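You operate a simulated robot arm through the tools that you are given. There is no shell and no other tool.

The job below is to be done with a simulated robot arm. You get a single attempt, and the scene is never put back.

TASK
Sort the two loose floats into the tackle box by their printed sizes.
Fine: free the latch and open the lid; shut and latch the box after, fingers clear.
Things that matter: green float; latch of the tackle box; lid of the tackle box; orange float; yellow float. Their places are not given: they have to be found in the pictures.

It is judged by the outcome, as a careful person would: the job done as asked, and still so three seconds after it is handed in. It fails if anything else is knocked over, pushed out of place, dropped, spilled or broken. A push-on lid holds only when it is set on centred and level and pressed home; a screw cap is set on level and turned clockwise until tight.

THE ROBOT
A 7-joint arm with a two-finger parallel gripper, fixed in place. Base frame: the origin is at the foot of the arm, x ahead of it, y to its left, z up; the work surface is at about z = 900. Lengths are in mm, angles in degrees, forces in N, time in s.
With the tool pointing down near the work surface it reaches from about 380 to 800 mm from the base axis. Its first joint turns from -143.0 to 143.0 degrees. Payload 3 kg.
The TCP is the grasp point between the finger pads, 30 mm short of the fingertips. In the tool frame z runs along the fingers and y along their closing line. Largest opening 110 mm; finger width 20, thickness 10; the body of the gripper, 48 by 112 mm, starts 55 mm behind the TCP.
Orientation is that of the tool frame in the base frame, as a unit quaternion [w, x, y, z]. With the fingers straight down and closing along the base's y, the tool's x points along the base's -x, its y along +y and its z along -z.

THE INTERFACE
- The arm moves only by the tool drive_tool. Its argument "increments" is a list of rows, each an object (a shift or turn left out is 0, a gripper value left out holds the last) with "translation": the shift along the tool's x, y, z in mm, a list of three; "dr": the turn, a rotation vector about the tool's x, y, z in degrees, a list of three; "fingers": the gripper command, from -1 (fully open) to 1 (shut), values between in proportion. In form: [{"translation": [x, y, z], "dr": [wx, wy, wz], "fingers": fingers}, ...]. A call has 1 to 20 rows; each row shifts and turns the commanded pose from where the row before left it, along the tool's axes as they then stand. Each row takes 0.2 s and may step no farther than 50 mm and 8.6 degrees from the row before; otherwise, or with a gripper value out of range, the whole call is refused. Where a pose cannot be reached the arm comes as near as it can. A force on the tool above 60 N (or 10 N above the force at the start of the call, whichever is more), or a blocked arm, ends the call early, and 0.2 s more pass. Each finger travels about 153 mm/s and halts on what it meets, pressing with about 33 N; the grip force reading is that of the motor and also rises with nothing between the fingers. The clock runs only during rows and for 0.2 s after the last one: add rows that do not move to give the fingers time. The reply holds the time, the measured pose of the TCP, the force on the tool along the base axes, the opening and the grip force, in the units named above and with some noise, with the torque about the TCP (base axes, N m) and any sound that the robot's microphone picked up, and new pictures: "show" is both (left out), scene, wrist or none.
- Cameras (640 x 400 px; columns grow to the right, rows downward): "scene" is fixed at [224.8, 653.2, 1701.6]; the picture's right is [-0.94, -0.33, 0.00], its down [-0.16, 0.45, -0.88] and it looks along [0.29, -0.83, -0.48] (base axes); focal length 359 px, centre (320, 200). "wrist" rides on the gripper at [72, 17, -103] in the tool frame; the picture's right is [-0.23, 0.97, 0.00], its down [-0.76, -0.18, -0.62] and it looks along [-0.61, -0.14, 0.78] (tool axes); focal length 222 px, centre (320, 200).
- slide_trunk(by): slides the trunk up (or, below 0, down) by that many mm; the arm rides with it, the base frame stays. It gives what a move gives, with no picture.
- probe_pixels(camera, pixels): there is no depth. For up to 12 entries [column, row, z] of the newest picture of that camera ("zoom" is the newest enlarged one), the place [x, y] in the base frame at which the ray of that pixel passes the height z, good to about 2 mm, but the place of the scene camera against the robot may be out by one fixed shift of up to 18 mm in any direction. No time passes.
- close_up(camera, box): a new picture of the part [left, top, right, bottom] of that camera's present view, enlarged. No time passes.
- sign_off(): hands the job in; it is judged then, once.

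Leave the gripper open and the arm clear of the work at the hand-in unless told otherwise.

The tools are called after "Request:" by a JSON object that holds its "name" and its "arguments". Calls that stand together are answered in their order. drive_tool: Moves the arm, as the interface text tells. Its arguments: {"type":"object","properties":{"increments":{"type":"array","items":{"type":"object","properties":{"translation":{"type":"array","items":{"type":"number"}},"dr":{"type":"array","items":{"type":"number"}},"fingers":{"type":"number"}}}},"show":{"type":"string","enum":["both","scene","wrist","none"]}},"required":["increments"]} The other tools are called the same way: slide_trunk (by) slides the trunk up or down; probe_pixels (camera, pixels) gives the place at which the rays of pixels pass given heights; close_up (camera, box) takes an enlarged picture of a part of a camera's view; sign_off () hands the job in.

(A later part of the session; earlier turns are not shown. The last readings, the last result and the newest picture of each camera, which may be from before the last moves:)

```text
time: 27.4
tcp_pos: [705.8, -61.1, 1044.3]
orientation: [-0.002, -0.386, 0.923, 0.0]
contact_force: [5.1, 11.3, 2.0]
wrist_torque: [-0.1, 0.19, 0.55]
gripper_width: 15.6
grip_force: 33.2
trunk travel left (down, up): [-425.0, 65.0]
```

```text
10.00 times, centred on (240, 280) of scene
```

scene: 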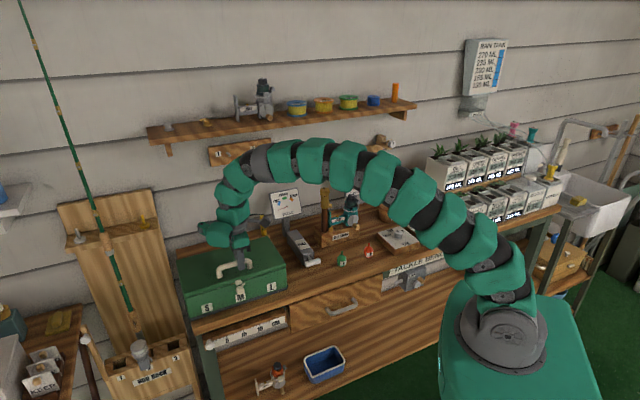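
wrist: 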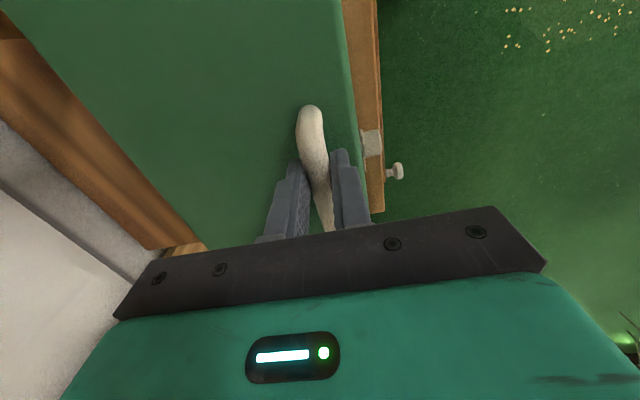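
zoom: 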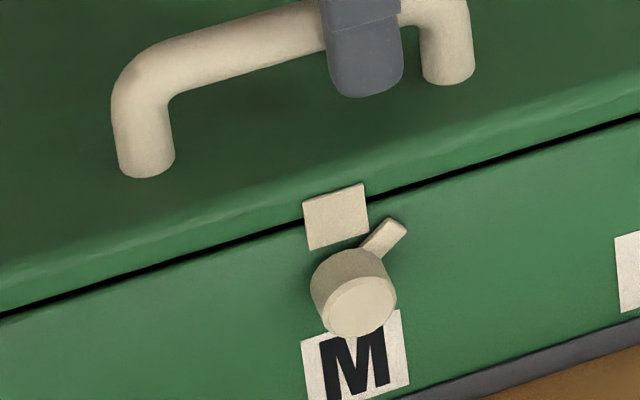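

The box is back within about a millimetre of its original place. The tongue points about 45° off to the right of the keeper. I'll test whether the lid is free by lifting the handle 10 mm and watching the force and the seam.

Request:
{"name": "drive_tool", "arguments": {"increments": [{"translation": [0, 0, -5]}, {"translation": [0, -0.5, -5]}, {}], "show": "none"}}

Request:
{"name": "close_up", "arguments": {"camera": "scene", "box": [170, 225, 300, 325]}}

```text
time: 28.2
tcp_pos: [708.8, -63.9, 1054.0]
orientation: [0.0, -0.385, 0.923, -0.001]
contact_force: [9.1, -4.2, 0.0]
wrist_torque: [-0.4, 0.03, 0.44]
gripper_width: 15.7
grip_force: 32.7
trunk travel left (down, up): [-425.0, 65.0]
```

```text
4.00 times, centred on (235, 275) of scene
```

zoom: 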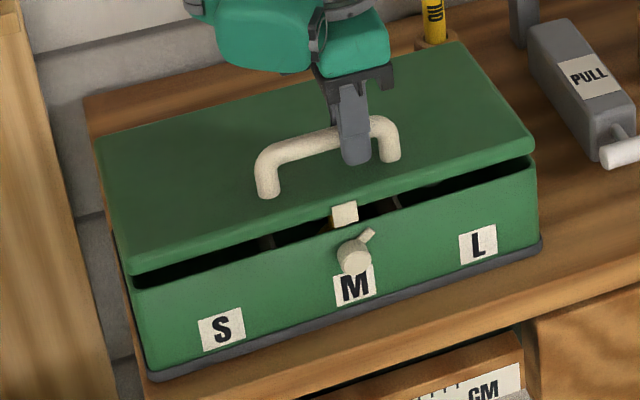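

The lid is free: the seam opens while the box stays put. I'll keep lifting along the hinge arc to about 20° and check the load.

Request:
{"name": "drive_tool", "arguments": {"increments": [{"translation": [0, -4.9, -11.2]}, {"translation": [0, -5.3, -10.2]}, {"translation": [0, -6.1, -9.7]}, {"translation": [0, -6.7, -9.3]}, {}, {}]}}

Request:
{"name": "close_up", "arguments": {"camera": "scene", "box": [170, 225, 300, 325]}}

```text
time: 29.6
tcp_pos: [723.5, -78.6, 1096.7]
orientation: [0.0, -0.385, 0.923, 0.001]
contact_force: [0.5, -0.8, 0.0]
wrist_torque: [-0.01, -0.04, 0.21]
gripper_width: 15.5
grip_force: 33.2
trunk travel left (down, up): [-425.0, 65.0]
```

scene: 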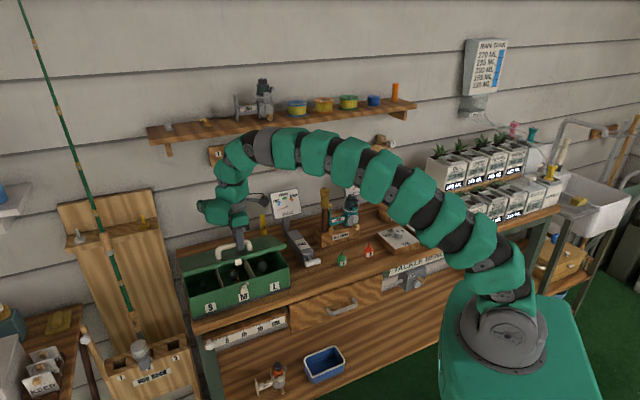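
wrist: 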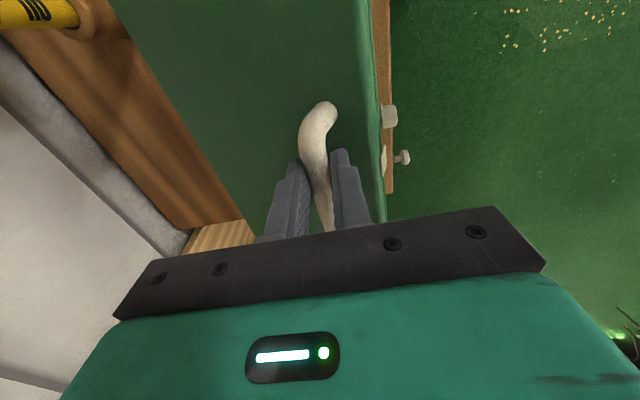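

```text
4.00 times, centred on (235, 275) of scene
```

zoom: 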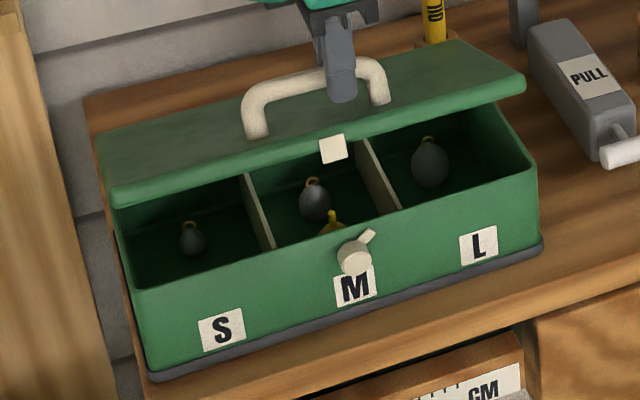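

With the lid raised about 20° the load is nearly zero, so the hinge seems to hold itself. Inside I see a sinker in each compartment and the yellow float in M. I'll continue to about 40°.

Request:
{"name": "drive_tool", "arguments": {"increments": [{"translation": [0, -9.2, -10.9]}, {"translation": [0, -10.2, -10.0]}, {"translation": [0, -11, -9.2]}, {"translation": [0, -11.8, -8.1]}, {}, {}]}}

Request:
{"name": "close_up", "arguments": {"camera": "scene", "box": [170, 225, 300, 325]}}

```text
time: 31.0
tcp_pos: [755.5, -108.1, 1134.3]
orientation: [-0.001, -0.386, 0.923, 0.002]
contact_force: [1.5, 1.9, 0.3]
wrist_torque: [-0.05, 0.29, 0.01]
gripper_width: 15.2
grip_force: 32.9
trunk travel left (down, up): [-425.0, 65.0]
```

scene: 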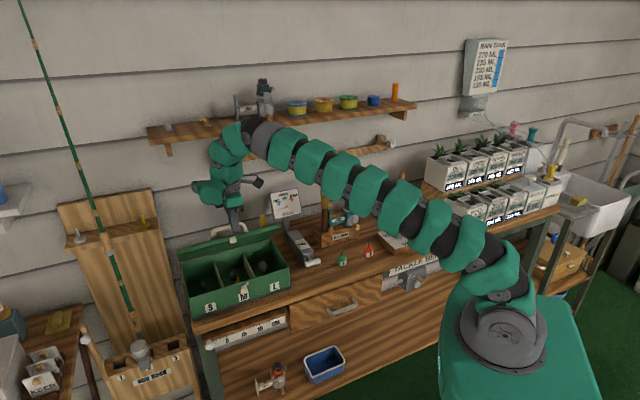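
wrist: 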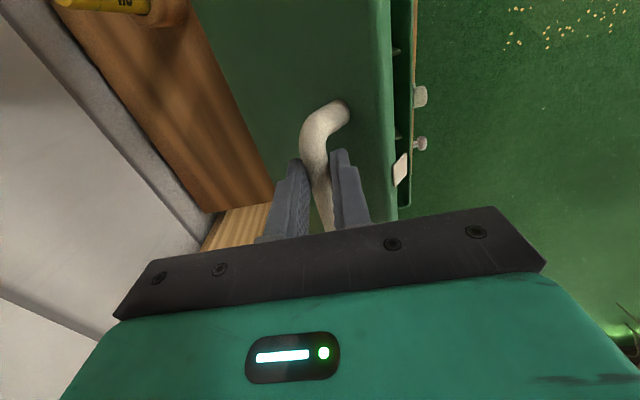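

```text
4.00 times, centred on (235, 275) of scene
```

zoom: 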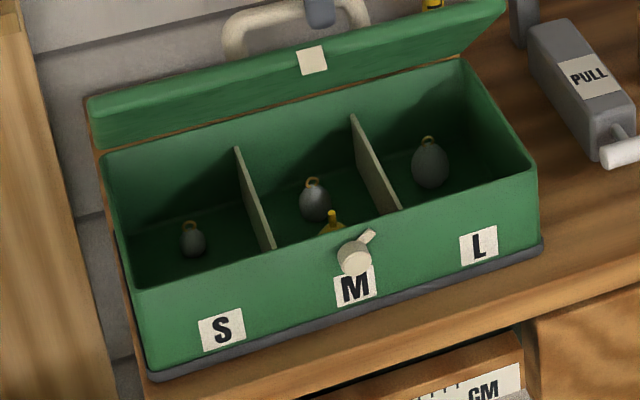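

The lid is at about 40–50° and load is still near zero. I'm close to the reach limit with the tool straight down, so I'll tilt it 24° outward about the round bar and continue the arc a little.

Request:
{"name": "drive_tool", "arguments": {"increments": [{"dr": [6, 0, 0]}, {"dr": [6, 0, 0]}, {"dr": [6, 0, 0]}, {"dr": [6, 0, 0]}, {"translation": [0, -14.2, -1.4]}, {"translation": [0, -14.2, -0.2]}, {}]}}

Request:
{"name": "close_up", "arguments": {"camera": "scene", "box": [170, 225, 300, 325]}}

```text
time: 32.6
tcp_pos: [771.1, -126.7, 1146.1]
orientation: [0.079, -0.377, 0.903, -0.191]
contact_force: [3.7, 0.3, 0.1]
wrist_torque: [0.67, -0.69, 0.18]
gripper_width: 15.2
grip_force: 32.4
trunk travel left (down, up): [-425.0, 65.0]
```

scene: 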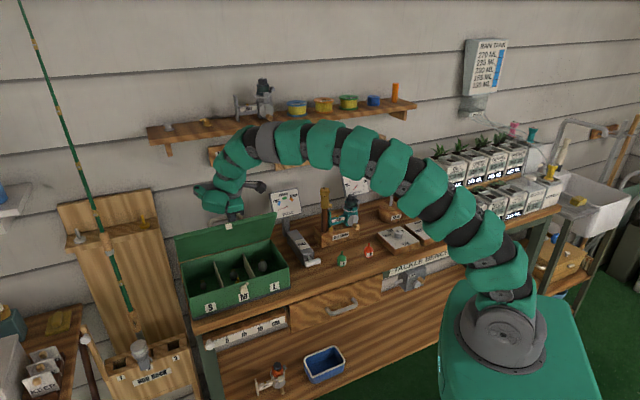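
wrist: 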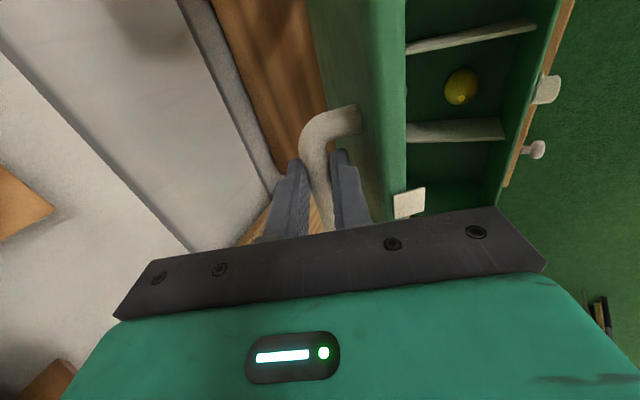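

```text
4.00 times, centred on (235, 275) of scene
```

zoom: 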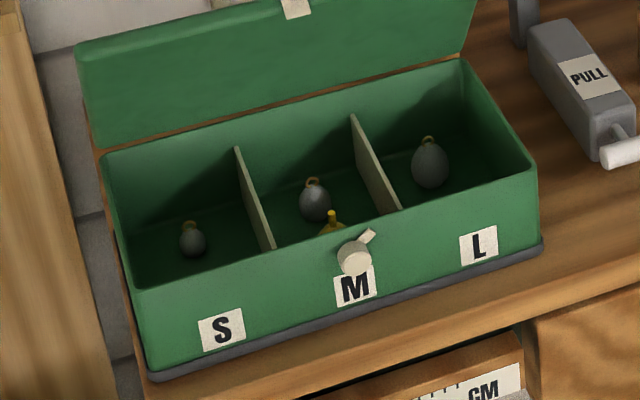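

The lid is past about 60° and the forces are small. I'll continue the arc.

Request:
{"name": "drive_tool", "arguments": {"increments": [{"translation": [0, -14.3, 1.1]}, {"translation": [0, -14.2, 2.4]}, {}]}}

Request:
{"name": "close_up", "arguments": {"camera": "scene", "box": [170, 205, 300, 325]}}

```text
time: 33.4
tcp_pos: [790.9, -146.0, 1153.9]
orientation: [0.079, -0.377, 0.903, -0.192]
contact_force: [0.1, 2.2, -1.4]
wrist_torque: [-0.27, 0.54, -0.45]
gripper_width: 15.3
grip_force: 32.1
trunk travel left (down, up): [-425.0, 65.0]
```

scene: 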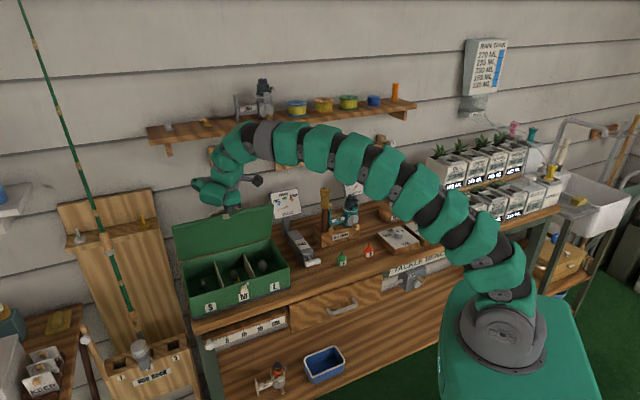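
wrist: 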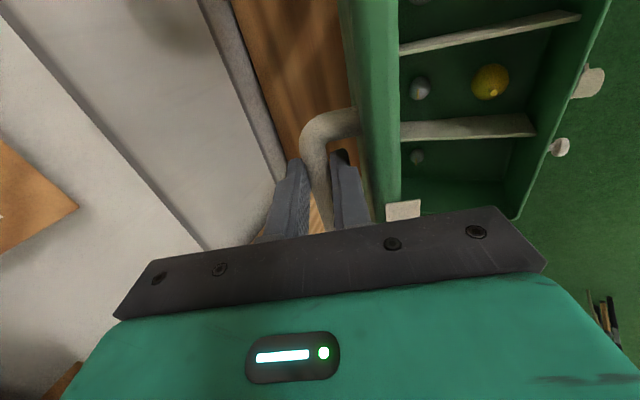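

```text
3.33 times, centred on (235, 265) of scene
```

zoom: 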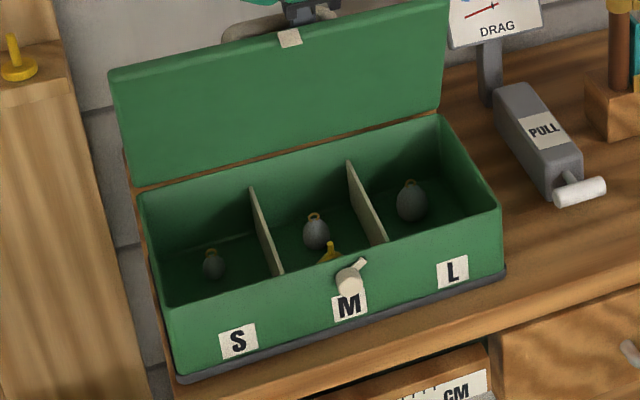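

The lid is at about 62°, as modelled, and I'm still within reach. Continuing.

Request:
{"name": "drive_tool", "arguments": {"increments": [{"translation": [0, -13.9, 3.4]}, {"translation": [0, -13.4, 4.8]}, {"translation": [0, -13.1, 5.8]}, {}]}}

Request:
{"name": "close_up", "arguments": {"camera": "scene", "box": [170, 205, 300, 325]}}

```text
time: 34.4
tcp_pos: [822.3, -176.6, 1158.2]
orientation: [0.08, -0.376, 0.903, -0.191]
contact_force: [-1.5, 1.9, -9.8]
wrist_torque: [-0.14, 0.94, -0.33]
gripper_width: 15.4
grip_force: 32.9
trunk travel left (down, up): [-425.0, 65.0]
```

scene: 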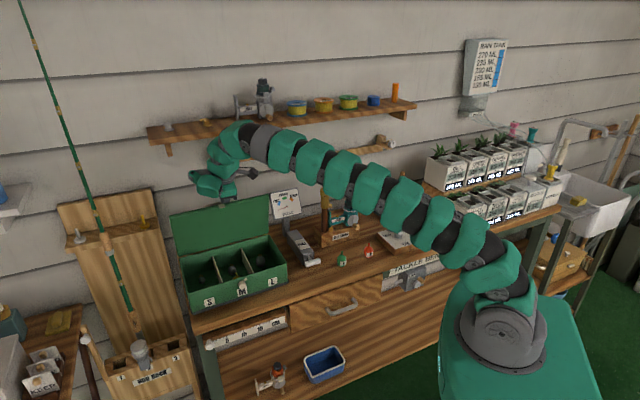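
wrist: 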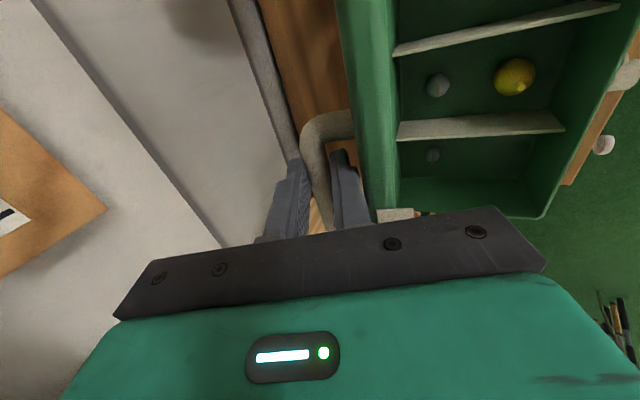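

```text
3.33 times, centred on (235, 265) of scene
```

zoom: 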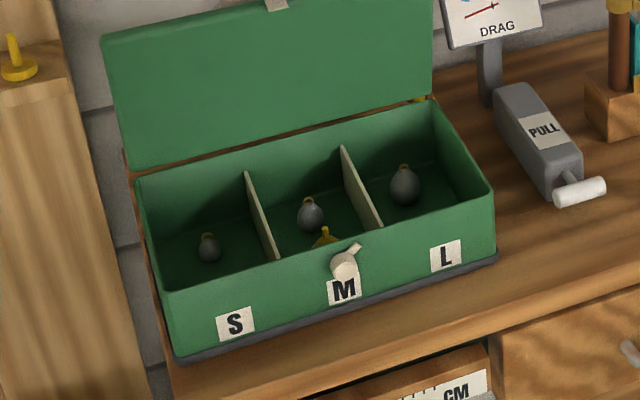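

The box itself seems to have shifted slightly in this last step, and there's about 10 N pulling. I'll look closely before doing anything else.

Request:
{"name": "close_up", "arguments": {"camera": "scene", "box": [170, 225, 300, 325]}}

Request:
{"name": "close_up", "arguments": {"camera": "scene", "box": [180, 290, 240, 330]}}

Request:
{"name": "close_up", "arguments": {"camera": "wrist", "box": [230, 80, 430, 230]}}

```text
4.00 times, centred on (235, 275) of scene
```

zoom: 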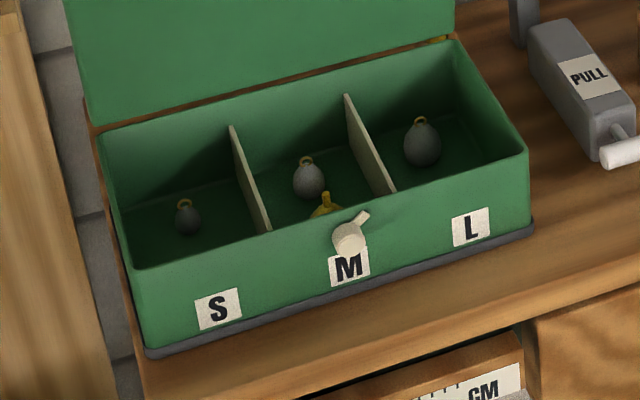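

```text
10.00 times, centred on (210, 310) of scene
```

zoom: 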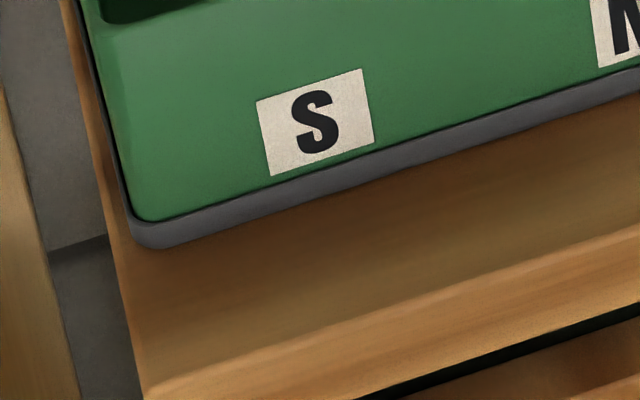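

```text
2.67 times, centred on (330, 155) of wrist
```

zoom: 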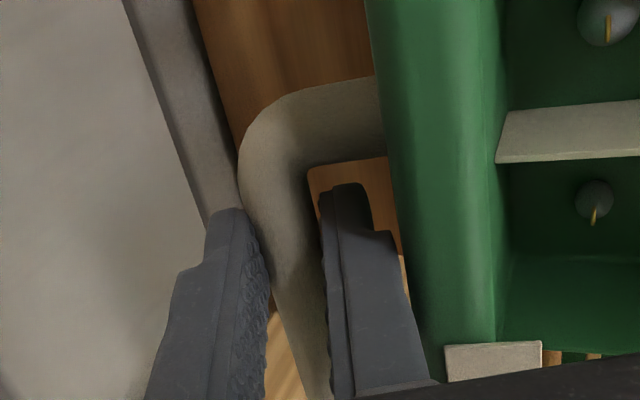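

Request:
{"name": "close_up", "arguments": {"camera": "scene", "box": [240, 205, 300, 250]}}

Request:
{"name": "close_up", "arguments": {"camera": "wrist", "box": [180, 0, 400, 140]}}

```text
8.89 times, centred on (270, 228) of scene
```

zoom: 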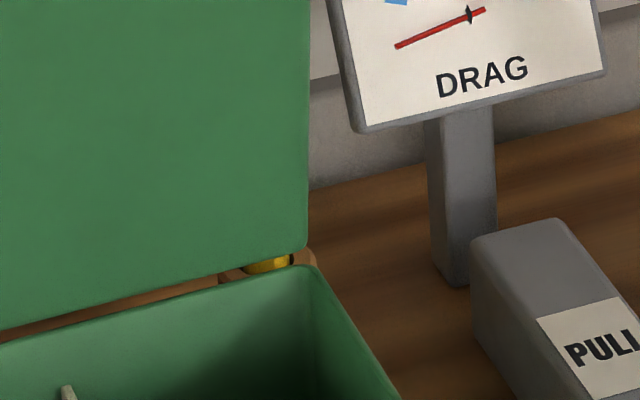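

```text
2.86 times, centred on (290, 70) of wrist
```

zoom: 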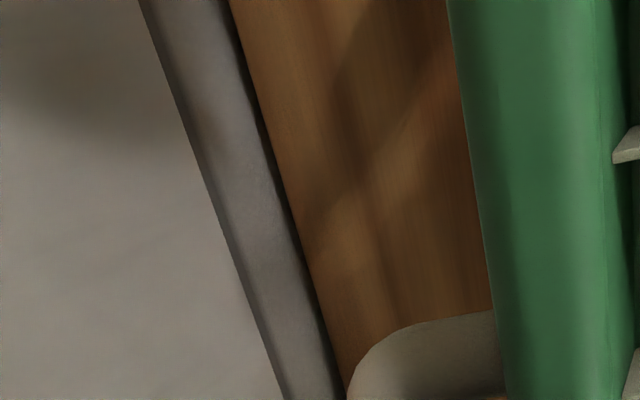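

The box slid about 30 mm back while the lid stayed at about 67°. I think the finger bases are jamming against the lid edge, because the tool and lid are near 90° to each other. I'll open the fingers very slightly (≈20 mm). The front finger still blocks the bar from swinging shut, so this tests whether the hinge holds the lid by itself.

Request:
{"name": "drive_tool", "arguments": {"increments": [{"fingers": 0.62}, {}, {}, {}]}}

Request:
{"name": "close_up", "arguments": {"camera": "wrist", "box": [230, 80, 430, 230]}}

Request:
{"name": "close_up", "arguments": {"camera": "scene", "box": [170, 205, 300, 325]}}

```text
time: 35.4
tcp_pos: [821.6, -175.9, 1159.0]
orientation: [0.079, -0.377, 0.903, -0.191]
contact_force: [-0.6, -0.4, 3.3]
wrist_torque: [0.13, 0.12, 0.0]
gripper_width: 20.6
grip_force: 0.1
trunk travel left (down, up): [-425.0, 65.0]
```

scene: 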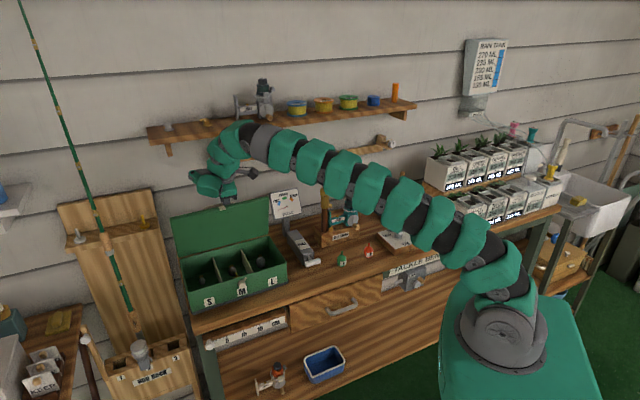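
wrist: 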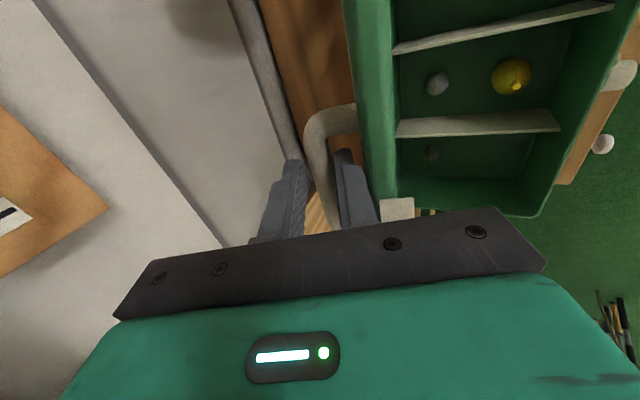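

```text
2.67 times, centred on (330, 155) of wrist
```

zoom: 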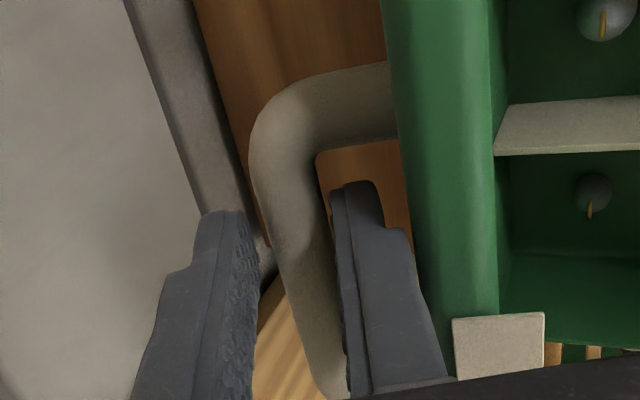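

```text
3.33 times, centred on (235, 265) of scene
```

zoom: 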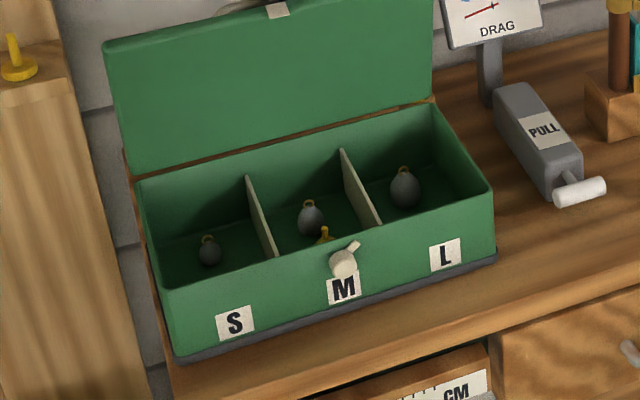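

The hinge may be holding: there is almost no force toward closing. To be sure, I'll shift the tool 4 mm toward the front so the front finger leaves the bar, and see whether the bar follows.

Request:
{"name": "drive_tool", "arguments": {"increments": [{"translation": [0, 2, 0]}, {"translation": [0, 2, 0]}, {}, {}], "show": "none"}}

Request:
{"name": "close_up", "arguments": {"camera": "wrist", "box": [230, 80, 430, 230]}}

Request:
{"name": "close_up", "arguments": {"camera": "scene", "box": [170, 205, 300, 325]}}

```text
time: 36.4
tcp_pos: [817.7, -173.5, 1157.4]
orientation: [0.079, -0.377, 0.903, -0.191]
contact_force: [0.5, 0.3, 0.3]
wrist_torque: [-0.01, 0.0, -0.02]
gripper_width: 20.7
grip_force: 0.1
trunk travel left (down, up): [-425.0, 65.0]
```

```text
2.67 times, centred on (330, 155) of wrist
```

zoom: 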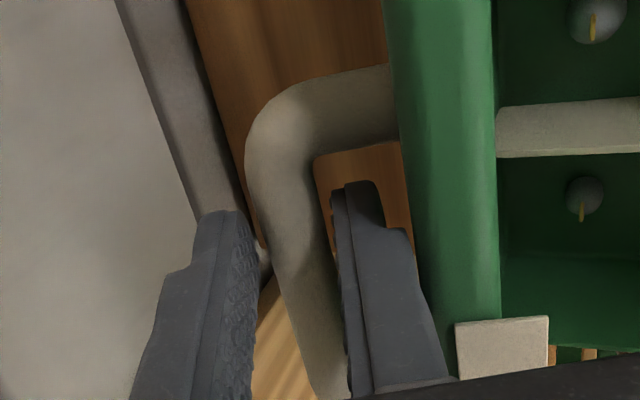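

```text
3.33 times, centred on (235, 265) of scene
```

zoom: 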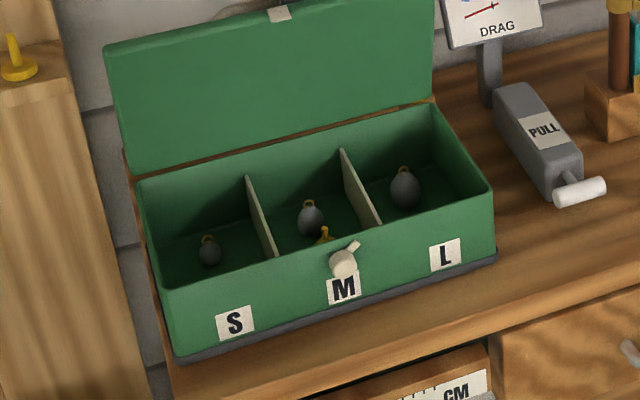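

The bar followed the finger, so the lid does fall under its own small weight. I need to know how fast. I'll re-grip and lower along the reverse arc to about 15°, then do a small release test there.

Request:
{"name": "drive_tool", "arguments": {"increments": [{"fingers": 1}, {"fingers": 1}, {"translation": [0, 14.2, -1.5]}, {"translation": [0, 14.3, -0.6]}, {"translation": [0, 14.2, 0.4]}, {"translation": [0, 14.2, 1.4]}, {"dr": [-6, 0, 0]}, {"dr": [-6, 0, 0]}, {"dr": [-6, 0, 0]}, {"dr": [-6, 0, 0]}, {}]}}

Request:
{"name": "close_up", "arguments": {"camera": "scene", "box": [170, 225, 300, 325]}}

```text
time: 38.8
tcp_pos: [781.9, -136.7, 1131.8]
orientation: [0.019, -0.385, 0.922, -0.047]
contact_force: [-3.5, -5.6, -0.4]
wrist_torque: [-0.24, 0.38, 0.2]
gripper_width: 15.4
grip_force: 33.0
out of reach, approached as far as the arm can: row 10
trunk travel left (down, up): [-425.0, 65.0]
```

scene: 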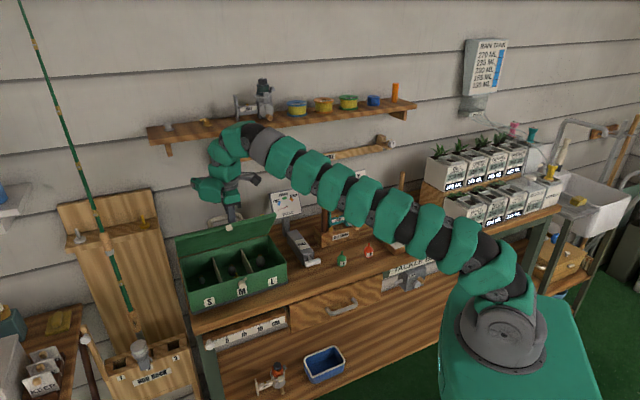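
wrist: 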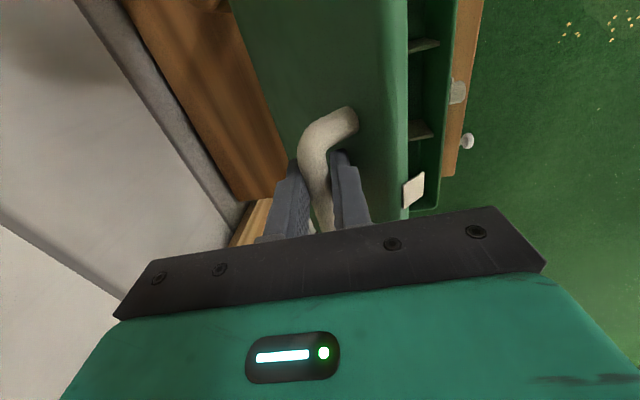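

```text
4.00 times, centred on (235, 275) of scene
```

zoom: 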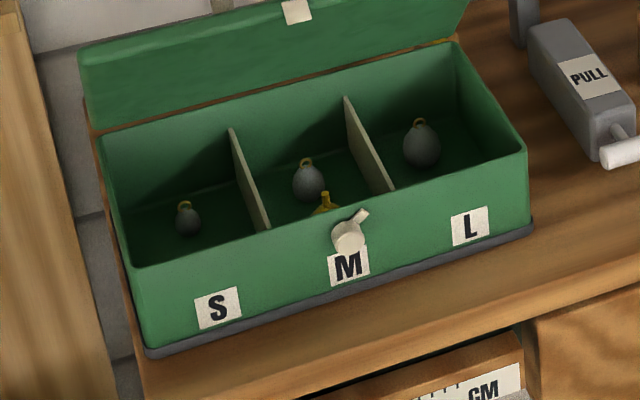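

Request:
{"name": "drive_tool", "arguments": {"increments": [{"translation": [0, 11.8, 8.1]}, {"translation": [0, 11, 9.2]}, {"translation": [0, 10.2, 10], "dr": [-3, 0, 0]}, {"translation": [0, 9.2, 10.9], "dr": [-3, 0, 0]}, {"translation": [0, 8.3, 11.7]}, {}]}}

Request:
{"name": "close_up", "arguments": {"camera": "scene", "box": [170, 225, 300, 325]}}

```text
time: 39.8
tcp_pos: [754.5, -111.4, 1105.6]
orientation: [0.008, -0.386, 0.923, -0.012]
contact_force: [-18.7, 2.6, 27.4]
wrist_torque: [-1.35, -0.12, 0.44]
gripper_width: 15.2
grip_force: 32.5
trunk travel left (down, up): [-425.0, 65.0]
stopped in row 5: the force on the tool passed its limit at 64 N (the readings are from after the stop); the commanded pose is now the measured one
```

scene: 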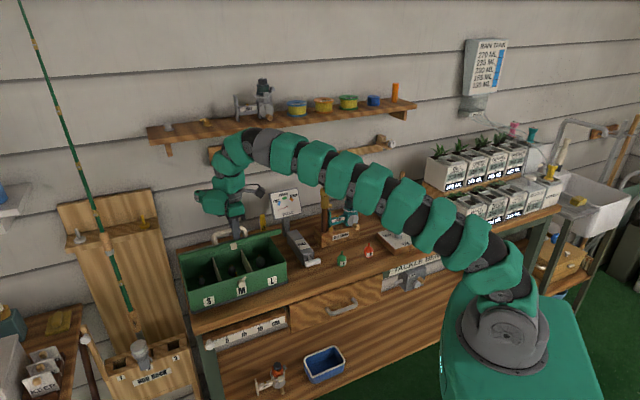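
wrist: 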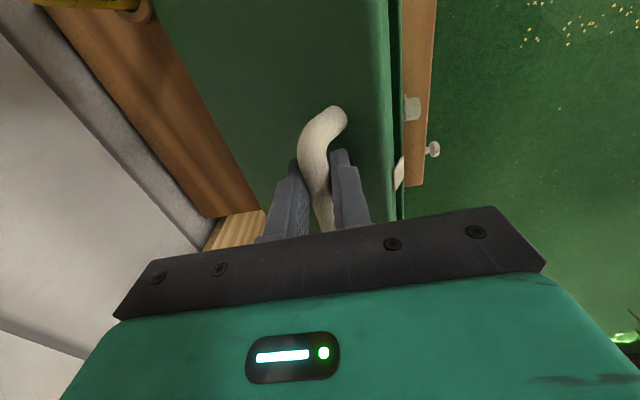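

```text
4.00 times, centred on (235, 275) of scene
```

zoom: 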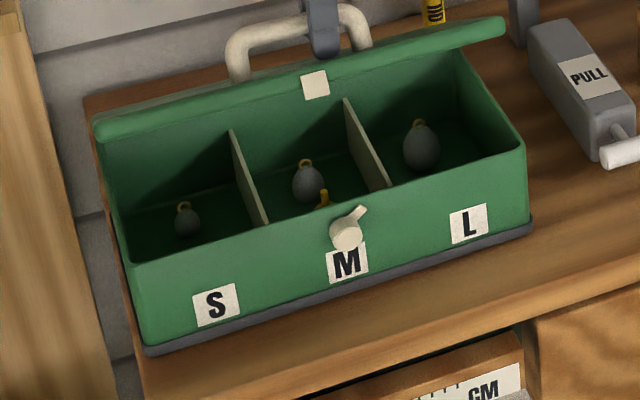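

The tool got a bit inside the arc and was pressing the lid inward. I'll relieve that by moving a few mm outward (+v).

Request:
{"name": "drive_tool", "arguments": {"increments": [{"translation": [0, 4, -1]}, {"translation": [0, 3, 0]}, {}], "show": "none"}}

```text
time: 40.6
tcp_pos: [751.4, -107.1, 1102.5]
orientation: [0.006, -0.385, 0.923, -0.009]
contact_force: [-8.9, -9.7, 8.3]
wrist_torque: [-0.19, -0.97, 0.37]
gripper_width: 15.5
grip_force: 33.1
trunk travel left (down, up): [-425.0, 65.0]
```

Request:
{"name": "drive_tool", "arguments": {"increments": [{"translation": [2, 5, 5]}, {"translation": [2, 5.5, 5]}, {"translation": [0, 5, 5.5]}, {"translation": [0, 5, 6]}, {}], "show": "none"}}

Request:
{"name": "close_up", "arguments": {"camera": "scene", "box": [170, 225, 300, 325]}}

```text
time: 41.8
tcp_pos: [737.0, -93.3, 1079.5]
orientation: [0.006, -0.386, 0.922, -0.009]
contact_force: [4.3, 8.3, -1.2]
wrist_torque: [0.33, -0.07, 0.13]
gripper_width: 15.7
grip_force: 32.8
trunk travel left (down, up): [-425.0, 65.0]
```

```text
4.00 times, centred on (235, 275) of scene
```

zoom: 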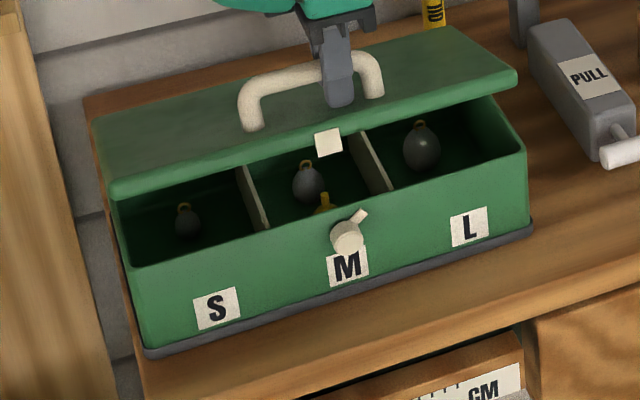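

The lid is at about 13–15°. For the release test I'll open the fingers to ~40 mm for one row and look at once.

Request:
{"name": "drive_tool", "arguments": {"increments": [{"fingers": 0.25}], "show": "wrist"}}

Request:
{"name": "close_up", "arguments": {"camera": "scene", "box": [170, 225, 300, 325]}}

```text
time: 42.2
tcp_pos: [736.5, -94.7, 1079.4]
orientation: [0.007, -0.386, 0.923, -0.009]
contact_force: [-0.1, -0.2, 0.3]
wrist_torque: [0.0, 0.0, 0.01]
gripper_width: 41.6
grip_force: 0.0
trunk travel left (down, up): [-425.0, 65.0]
```

wrist: 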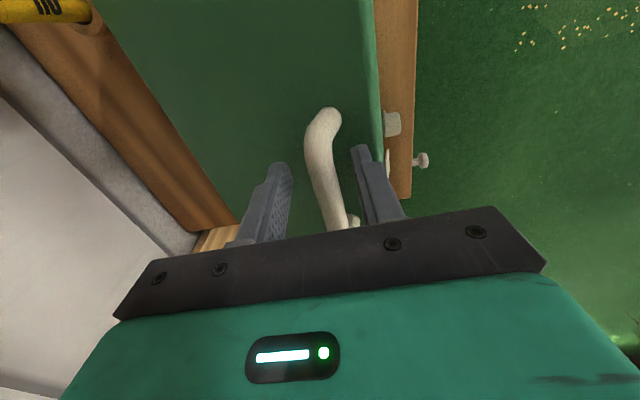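

```text
4.00 times, centred on (235, 275) of scene
```

zoom: 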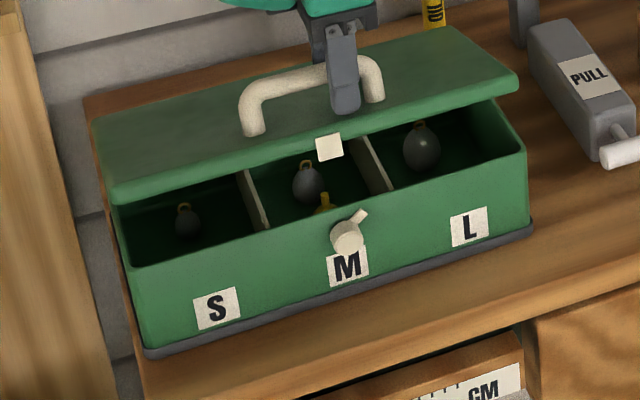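

In 0.3 s the lid barely sank. I'll wait a little longer and look again.

Request:
{"name": "drive_tool", "arguments": {"increments": [{}, {}, {}, {}], "show": "none"}}

Request:
{"name": "close_up", "arguments": {"camera": "scene", "box": [170, 225, 300, 325]}}

```text
time: 43.2
tcp_pos: [736.6, -92.9, 1079.7]
orientation: [0.007, -0.386, 0.922, -0.01]
contact_force: [0.0, -0.2, -0.3]
wrist_torque: [0.0, 0.04, -0.04]
gripper_width: 41.3
grip_force: 0.0
trunk travel left (down, up): [-425.0, 65.0]
```

```text
4.00 times, centred on (235, 275) of scene
```

zoom: 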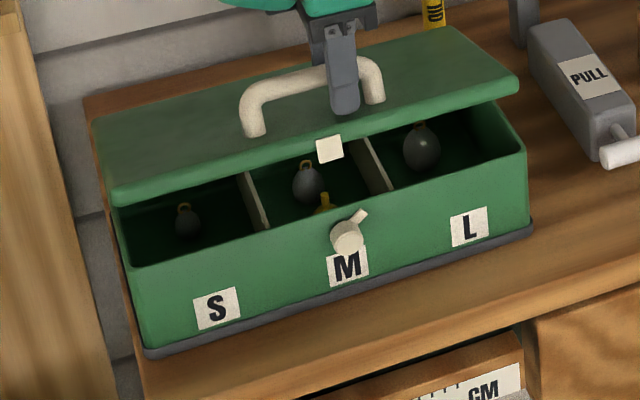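

The lid holds where it is left, so the hinge has friction. That means I can release it and push it open from underneath. First I'll put the box back, since it sits about 27 mm too far back and 9 mm too far right. I'll re-grip the handle and drag it forward.

Request:
{"name": "drive_tool", "arguments": {"increments": [{"fingers": 1}, {"fingers": 1}, {"translation": [-1.7, 5.4, 0]}, {"translation": [-1.7, 5.4, 0]}, {"translation": [-1.8, 5.4, 0]}, {"translation": [-1.8, 5.4, 0]}, {"translation": [-1.7, 5.4, 0]}, {}], "show": "none"}}

Request:
{"name": "close_up", "arguments": {"camera": "scene", "box": [170, 225, 300, 325]}}

```text
time: 45.0
tcp_pos: [723.6, -70.4, 1079.1]
orientation: [0.006, -0.386, 0.922, -0.009]
contact_force: [0.6, -7.9, 0.1]
wrist_torque: [-0.17, 0.3, -0.54]
gripper_width: 15.3
grip_force: 33.6
trunk travel left (down, up): [-425.0, 65.0]
```

```text
4.00 times, centred on (235, 275) of scene
```

zoom: 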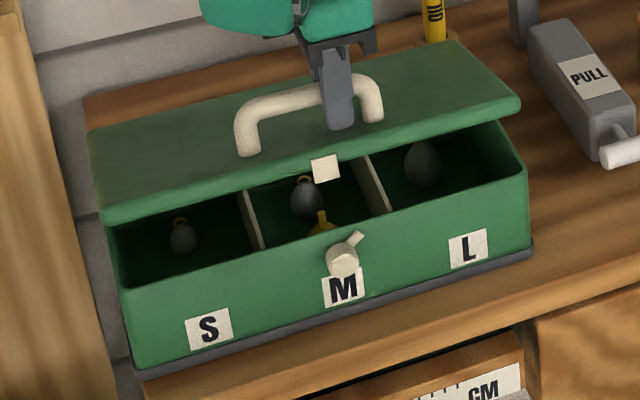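

Depth is right now, but the box is about 7 mm too far along +u. I'll correct that.

Request:
{"name": "drive_tool", "arguments": {"increments": [{"translation": [4, 0, 0]}, {"translation": [4, 0, 0]}, {}], "show": "none"}}

Request:
{"name": "close_up", "arguments": {"camera": "scene", "box": [170, 225, 300, 325]}}

```text
time: 45.8
tcp_pos: [718.5, -72.2, 1081.3]
orientation: [0.008, -0.387, 0.922, -0.01]
contact_force: [7.1, 15.0, 3.1]
wrist_torque: [0.22, -0.25, 0.3]
gripper_width: 15.3
grip_force: 32.7
trunk travel left (down, up): [-425.0, 65.0]
```

```text
4.00 times, centred on (235, 275) of scene
```

zoom: 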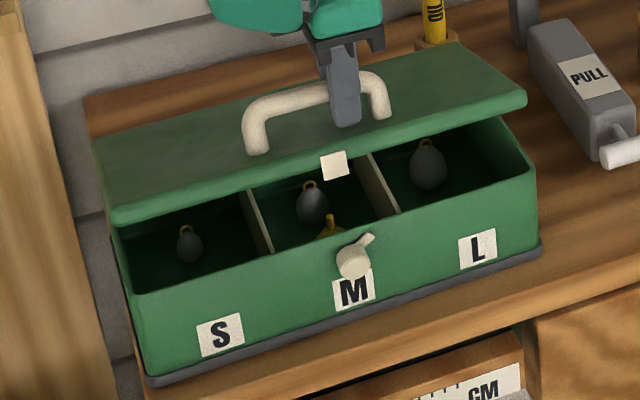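

The box is within a few mm of its original spot. Now I'll lift the lid to about 40° with the tool straight down, along the arc.

Request:
{"name": "drive_tool", "arguments": {"increments": [{"translation": [0, -8.4, -12.3]}, {"translation": [0, -9.4, -11.3]}, {"translation": [0, -10.2, -10.5]}, {"translation": [0, -11.2, -9.5]}, {"translation": [0, -11.9, -8.5]}, {}, {}], "show": "none"}}

Request:
{"name": "close_up", "arguments": {"camera": "scene", "box": [170, 225, 300, 325]}}

```text
time: 47.4
tcp_pos: [752.9, -111.5, 1131.3]
orientation: [0.004, -0.385, 0.923, -0.01]
contact_force: [-1.0, -6.2, 1.2]
wrist_torque: [-0.55, 0.54, -0.03]
gripper_width: 15.3
grip_force: 33.0
trunk travel left (down, up): [-425.0, 65.0]
```

```text
4.00 times, centred on (235, 275) of scene
```

zoom: 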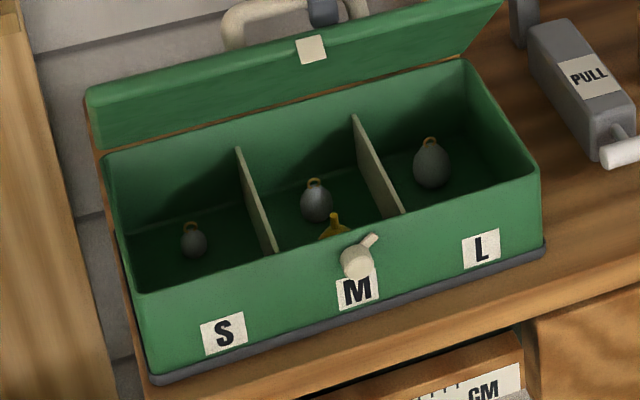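

The lid is at about 45°. I'll open the fingers just a few mm, so the front finger doesn't press the lid shut, and then raise the trunk 50 mm to draw the fingers straight up off the bar.

Request:
{"name": "drive_tool", "arguments": {"increments": [{"fingers": 0.65}, {}, {}], "show": "none"}}

Request:
{"name": "slide_trunk", "arguments": {"by": 50}}

Request:
{"name": "close_up", "arguments": {"camera": "scene", "box": [170, 205, 300, 325]}}

Request:
{"name": "close_up", "arguments": {"camera": "wrist", "box": [150, 0, 550, 250]}}

```text
time: 48.2
tcp_pos: [753.1, -108.9, 1131.0]
orientation: [0.007, -0.386, 0.923, -0.01]
contact_force: [0.0, 0.1, -0.2]
wrist_torque: [0.03, 0.02, -0.04]
gripper_width: 19.5
grip_force: 0.0
trunk travel left (down, up): [-425.0, 65.0]
```

```text
time: 49.1
tcp_pos: [752.5, -109.8, 1182.7]
orientation: [0.007, -0.387, 0.922, -0.009]
contact_force: [-0.3, 0.4, -1.0]
wrist_torque: [0.02, 0.0, 0.01]
gripper_width: 19.4
grip_force: 0.0
trunk travel left (down, up): [-475.0, 15.0]
```

```text
3.33 times, centred on (235, 265) of scene
```

zoom: 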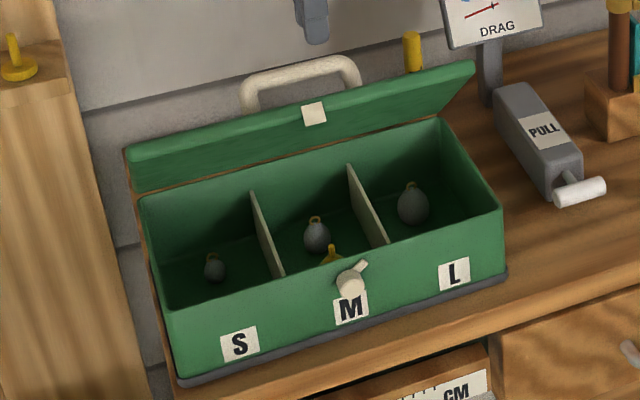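

```text
1.60 times, centred on (350, 125) of wrist
```

zoom: 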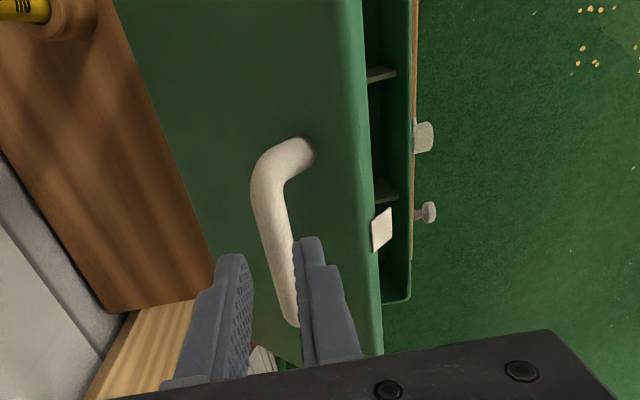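

The lid stays at about 45° by itself. I'll close the fingers, move forward over the lid's front edge and to the right (u≈390), tilt slightly outward, and lower to z≈1130 in front of the lid to push it from inside.

Request:
{"name": "drive_tool", "arguments": {"increments": [{"translation": [22, 37, 0], "fingers": 1}, {"translation": [22, 37, 0]}, {"translation": [22, 37, 0]}, {"dr": [6, 0, 0]}, {"dr": [6, 0, 0]}, {"translation": [0, 5.5, 26]}, {"translation": [0, 5.5, 26]}, {}]}}

Request:
{"name": "close_up", "arguments": {"camera": "scene", "box": [170, 205, 300, 325]}}

```text
time: 50.9
tcp_pos: [628.0, -78.9, 1124.6]
orientation: [0.047, -0.383, 0.916, -0.106]
contact_force: [0.9, -0.4, -0.3]
wrist_torque: [0.03, 0.01, 0.02]
gripper_width: 0.0
grip_force: 33.1
trunk travel left (down, up): [-475.0, 15.0]
```

scene: 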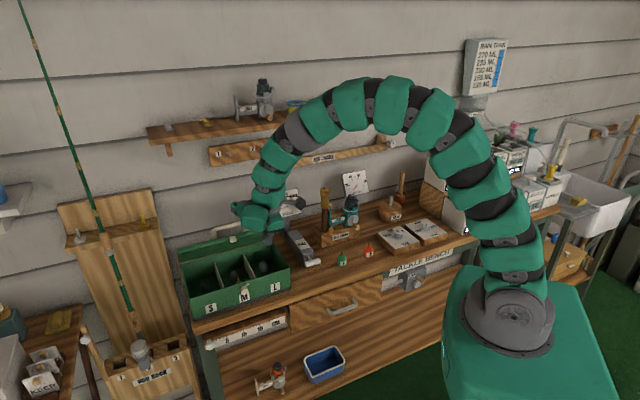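
wrist: 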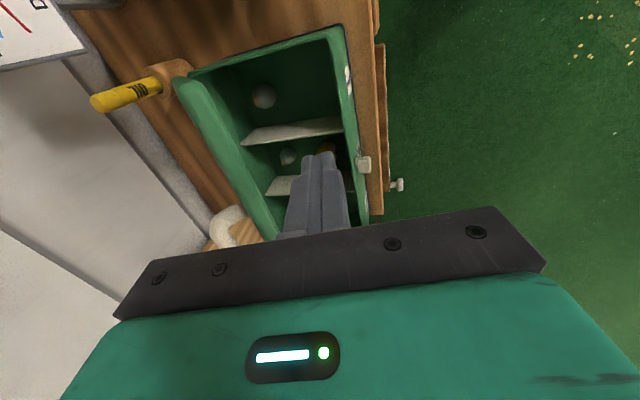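

```text
3.33 times, centred on (235, 265) of scene
```

zoom: 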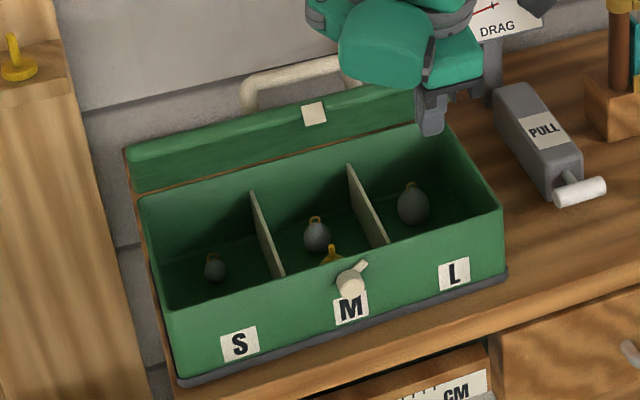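

The fingers are now in front of the lid's inner face, at v≈−500. I'm pushing toward −v in stages, starting with the approach and first contact.

Request:
{"name": "drive_tool", "arguments": {"increments": [{"translation": [0, -24.5, 5.2]}, {"translation": [0, -24.5, 5.2]}, {"translation": [0, -12.2, 2.6]}, {"translation": [0, -12.2, 2.6]}, {"translation": [0, -12.2, 2.6]}, {"translation": [0, -12.2, 2.6]}, {}]}}

Request:
{"name": "close_up", "arguments": {"camera": "scene", "box": [170, 205, 300, 325]}}

```text
time: 52.5
tcp_pos: [699.4, -149.0, 1128.7]
orientation: [0.047, -0.383, 0.916, -0.106]
contact_force: [-4.6, 8.5, 12.4]
wrist_torque: [-0.12, -0.1, 0.06]
gripper_width: 0.0
grip_force: 32.6
trunk travel left (down, up): [-475.0, 15.0]
```

scene: 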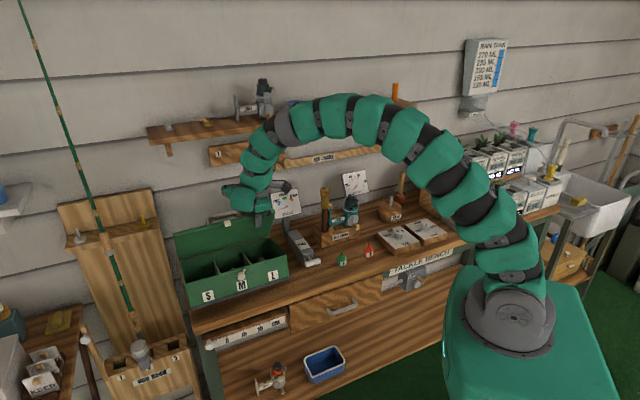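
wrist: 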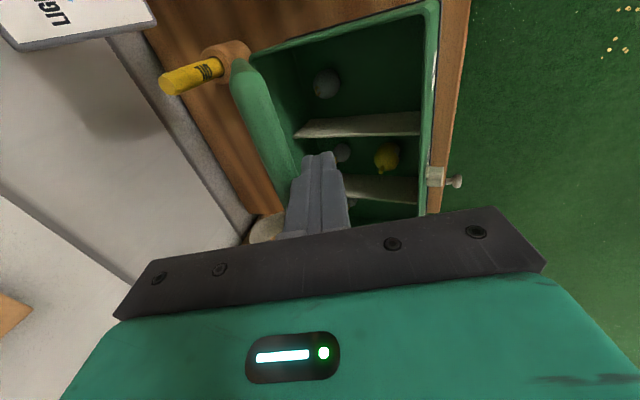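

```text
3.33 times, centred on (235, 265) of scene
```

zoom: 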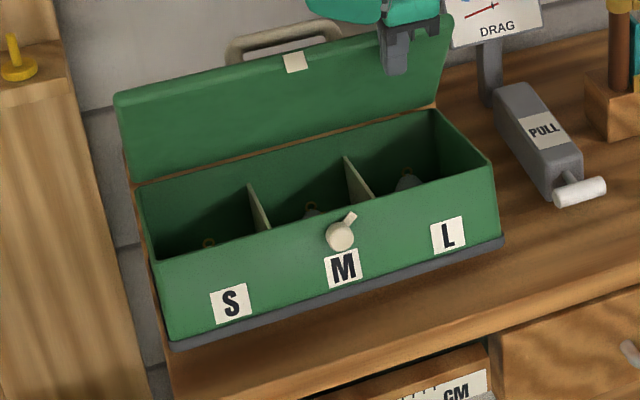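

The box is being tipped backward; the front face has risen. I think the gripper body is catching the lid's upper edge. I'm backing off slowly to set the box down flat.

Request:
{"name": "drive_tool", "arguments": {"increments": [{"translation": [0, 6, -1.3]}, {"translation": [0, 6, -1.3]}, {"translation": [0, 6, -1.3]}, {"translation": [0, 6, -1.3]}, {}], "show": "none"}}

Request:
{"name": "close_up", "arguments": {"camera": "scene", "box": [170, 205, 300, 325]}}

```text
time: 53.7
tcp_pos: [682.2, -131.5, 1127.2]
orientation: [0.048, -0.383, 0.916, -0.105]
contact_force: [-4.1, 2.3, 4.8]
wrist_torque: [-0.04, -0.06, -0.02]
gripper_width: 0.0
grip_force: 33.5
trunk travel left (down, up): [-475.0, 15.0]
```

```text
3.33 times, centred on (235, 265) of scene
```

zoom: 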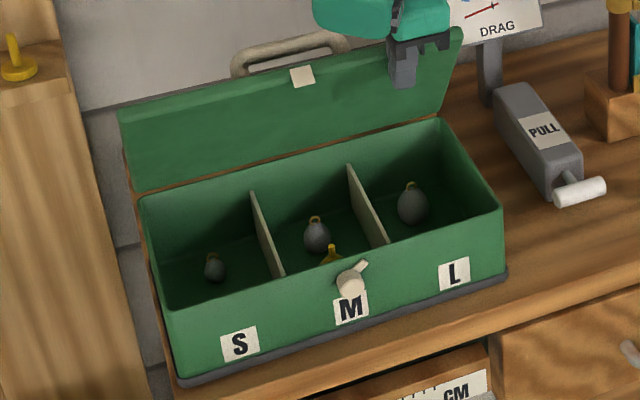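

The box is flat again and its contents are undisturbed. The reading of about 6.6 N directed along the lid shows that the edge was sliding up the rubbery finger, so my push went toward the hinge. I'll follow the edge's arc instead, moving up and back together. I'm doing two small steps and then checking.

Request:
{"name": "drive_tool", "arguments": {"increments": [{"translation": [0, 0, -6]}, {"translation": [0, -7.5, -3.9]}, {"translation": [0, -7.6, -3.9]}, {"translation": [0, -7.7, -3.3]}, {"translation": [0, -7.8, -3.3]}, {}], "show": "wrist"}}

Request:
{"name": "close_up", "arguments": {"camera": "scene", "box": [170, 205, 300, 325]}}

```text
time: 55.1
tcp_pos: [700.7, -150.0, 1155.9]
orientation: [0.047, -0.383, 0.917, -0.106]
contact_force: [-0.7, -0.1, 0.0]
wrist_torque: [-0.03, -0.01, 0.03]
gripper_width: 0.0
grip_force: 33.2
trunk travel left (down, up): [-475.0, 15.0]
```

wrist: 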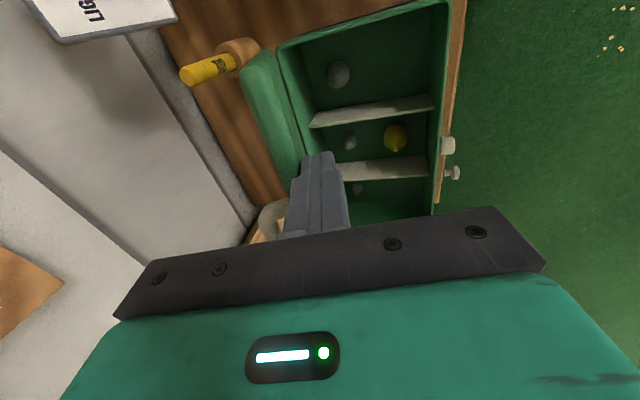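

```text
3.33 times, centred on (235, 265) of scene
```

zoom: 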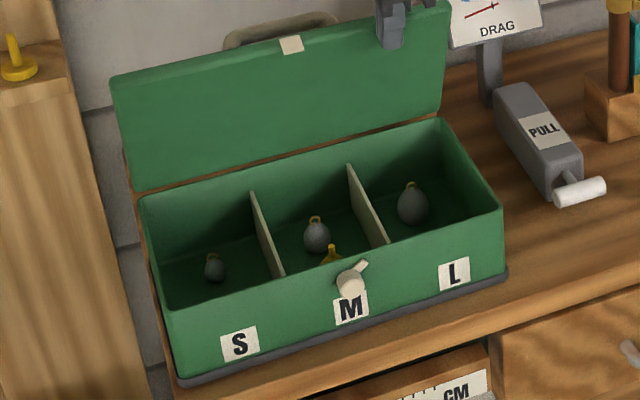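

The lid moved to about 63° with almost no force and the box stayed put. Continuing on the arc.

Request:
{"name": "drive_tool", "arguments": {"increments": [{"translation": [0, -7.9, -2.6]}, {"translation": [0, -7.9, -2.6]}, {"translation": [0, -8, -1.9]}, {"translation": [0, -8, -1.9]}, {"translation": [0, -8.1, -1.1]}, {"translation": [0, -8.1, -1.1]}, {}], "show": "wrist"}}

Request:
{"name": "close_up", "arguments": {"camera": "scene", "box": [170, 205, 300, 325]}}

```text
time: 56.7
tcp_pos: [732.2, -181.8, 1176.3]
orientation: [0.047, -0.383, 0.916, -0.106]
contact_force: [0.2, 0.2, -0.3]
wrist_torque: [0.03, -0.01, -0.02]
gripper_width: 0.1
grip_force: 32.9
trunk travel left (down, up): [-475.0, 15.0]
```

wrist: 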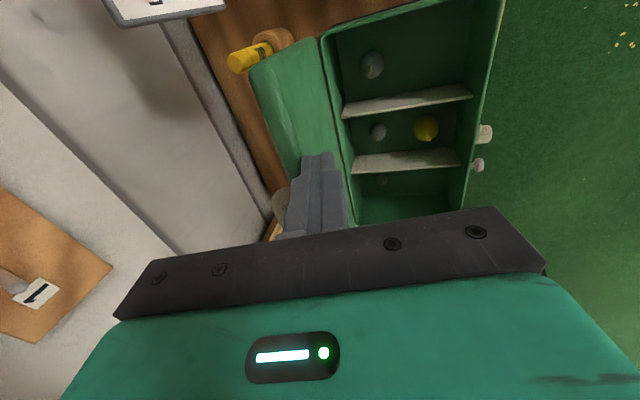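

```text
3.33 times, centred on (235, 265) of scene
```

zoom: 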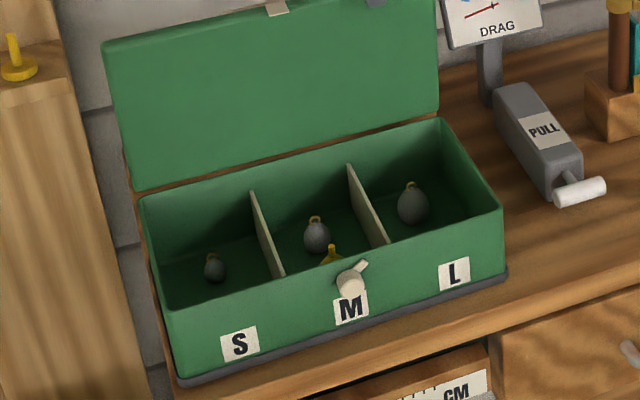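

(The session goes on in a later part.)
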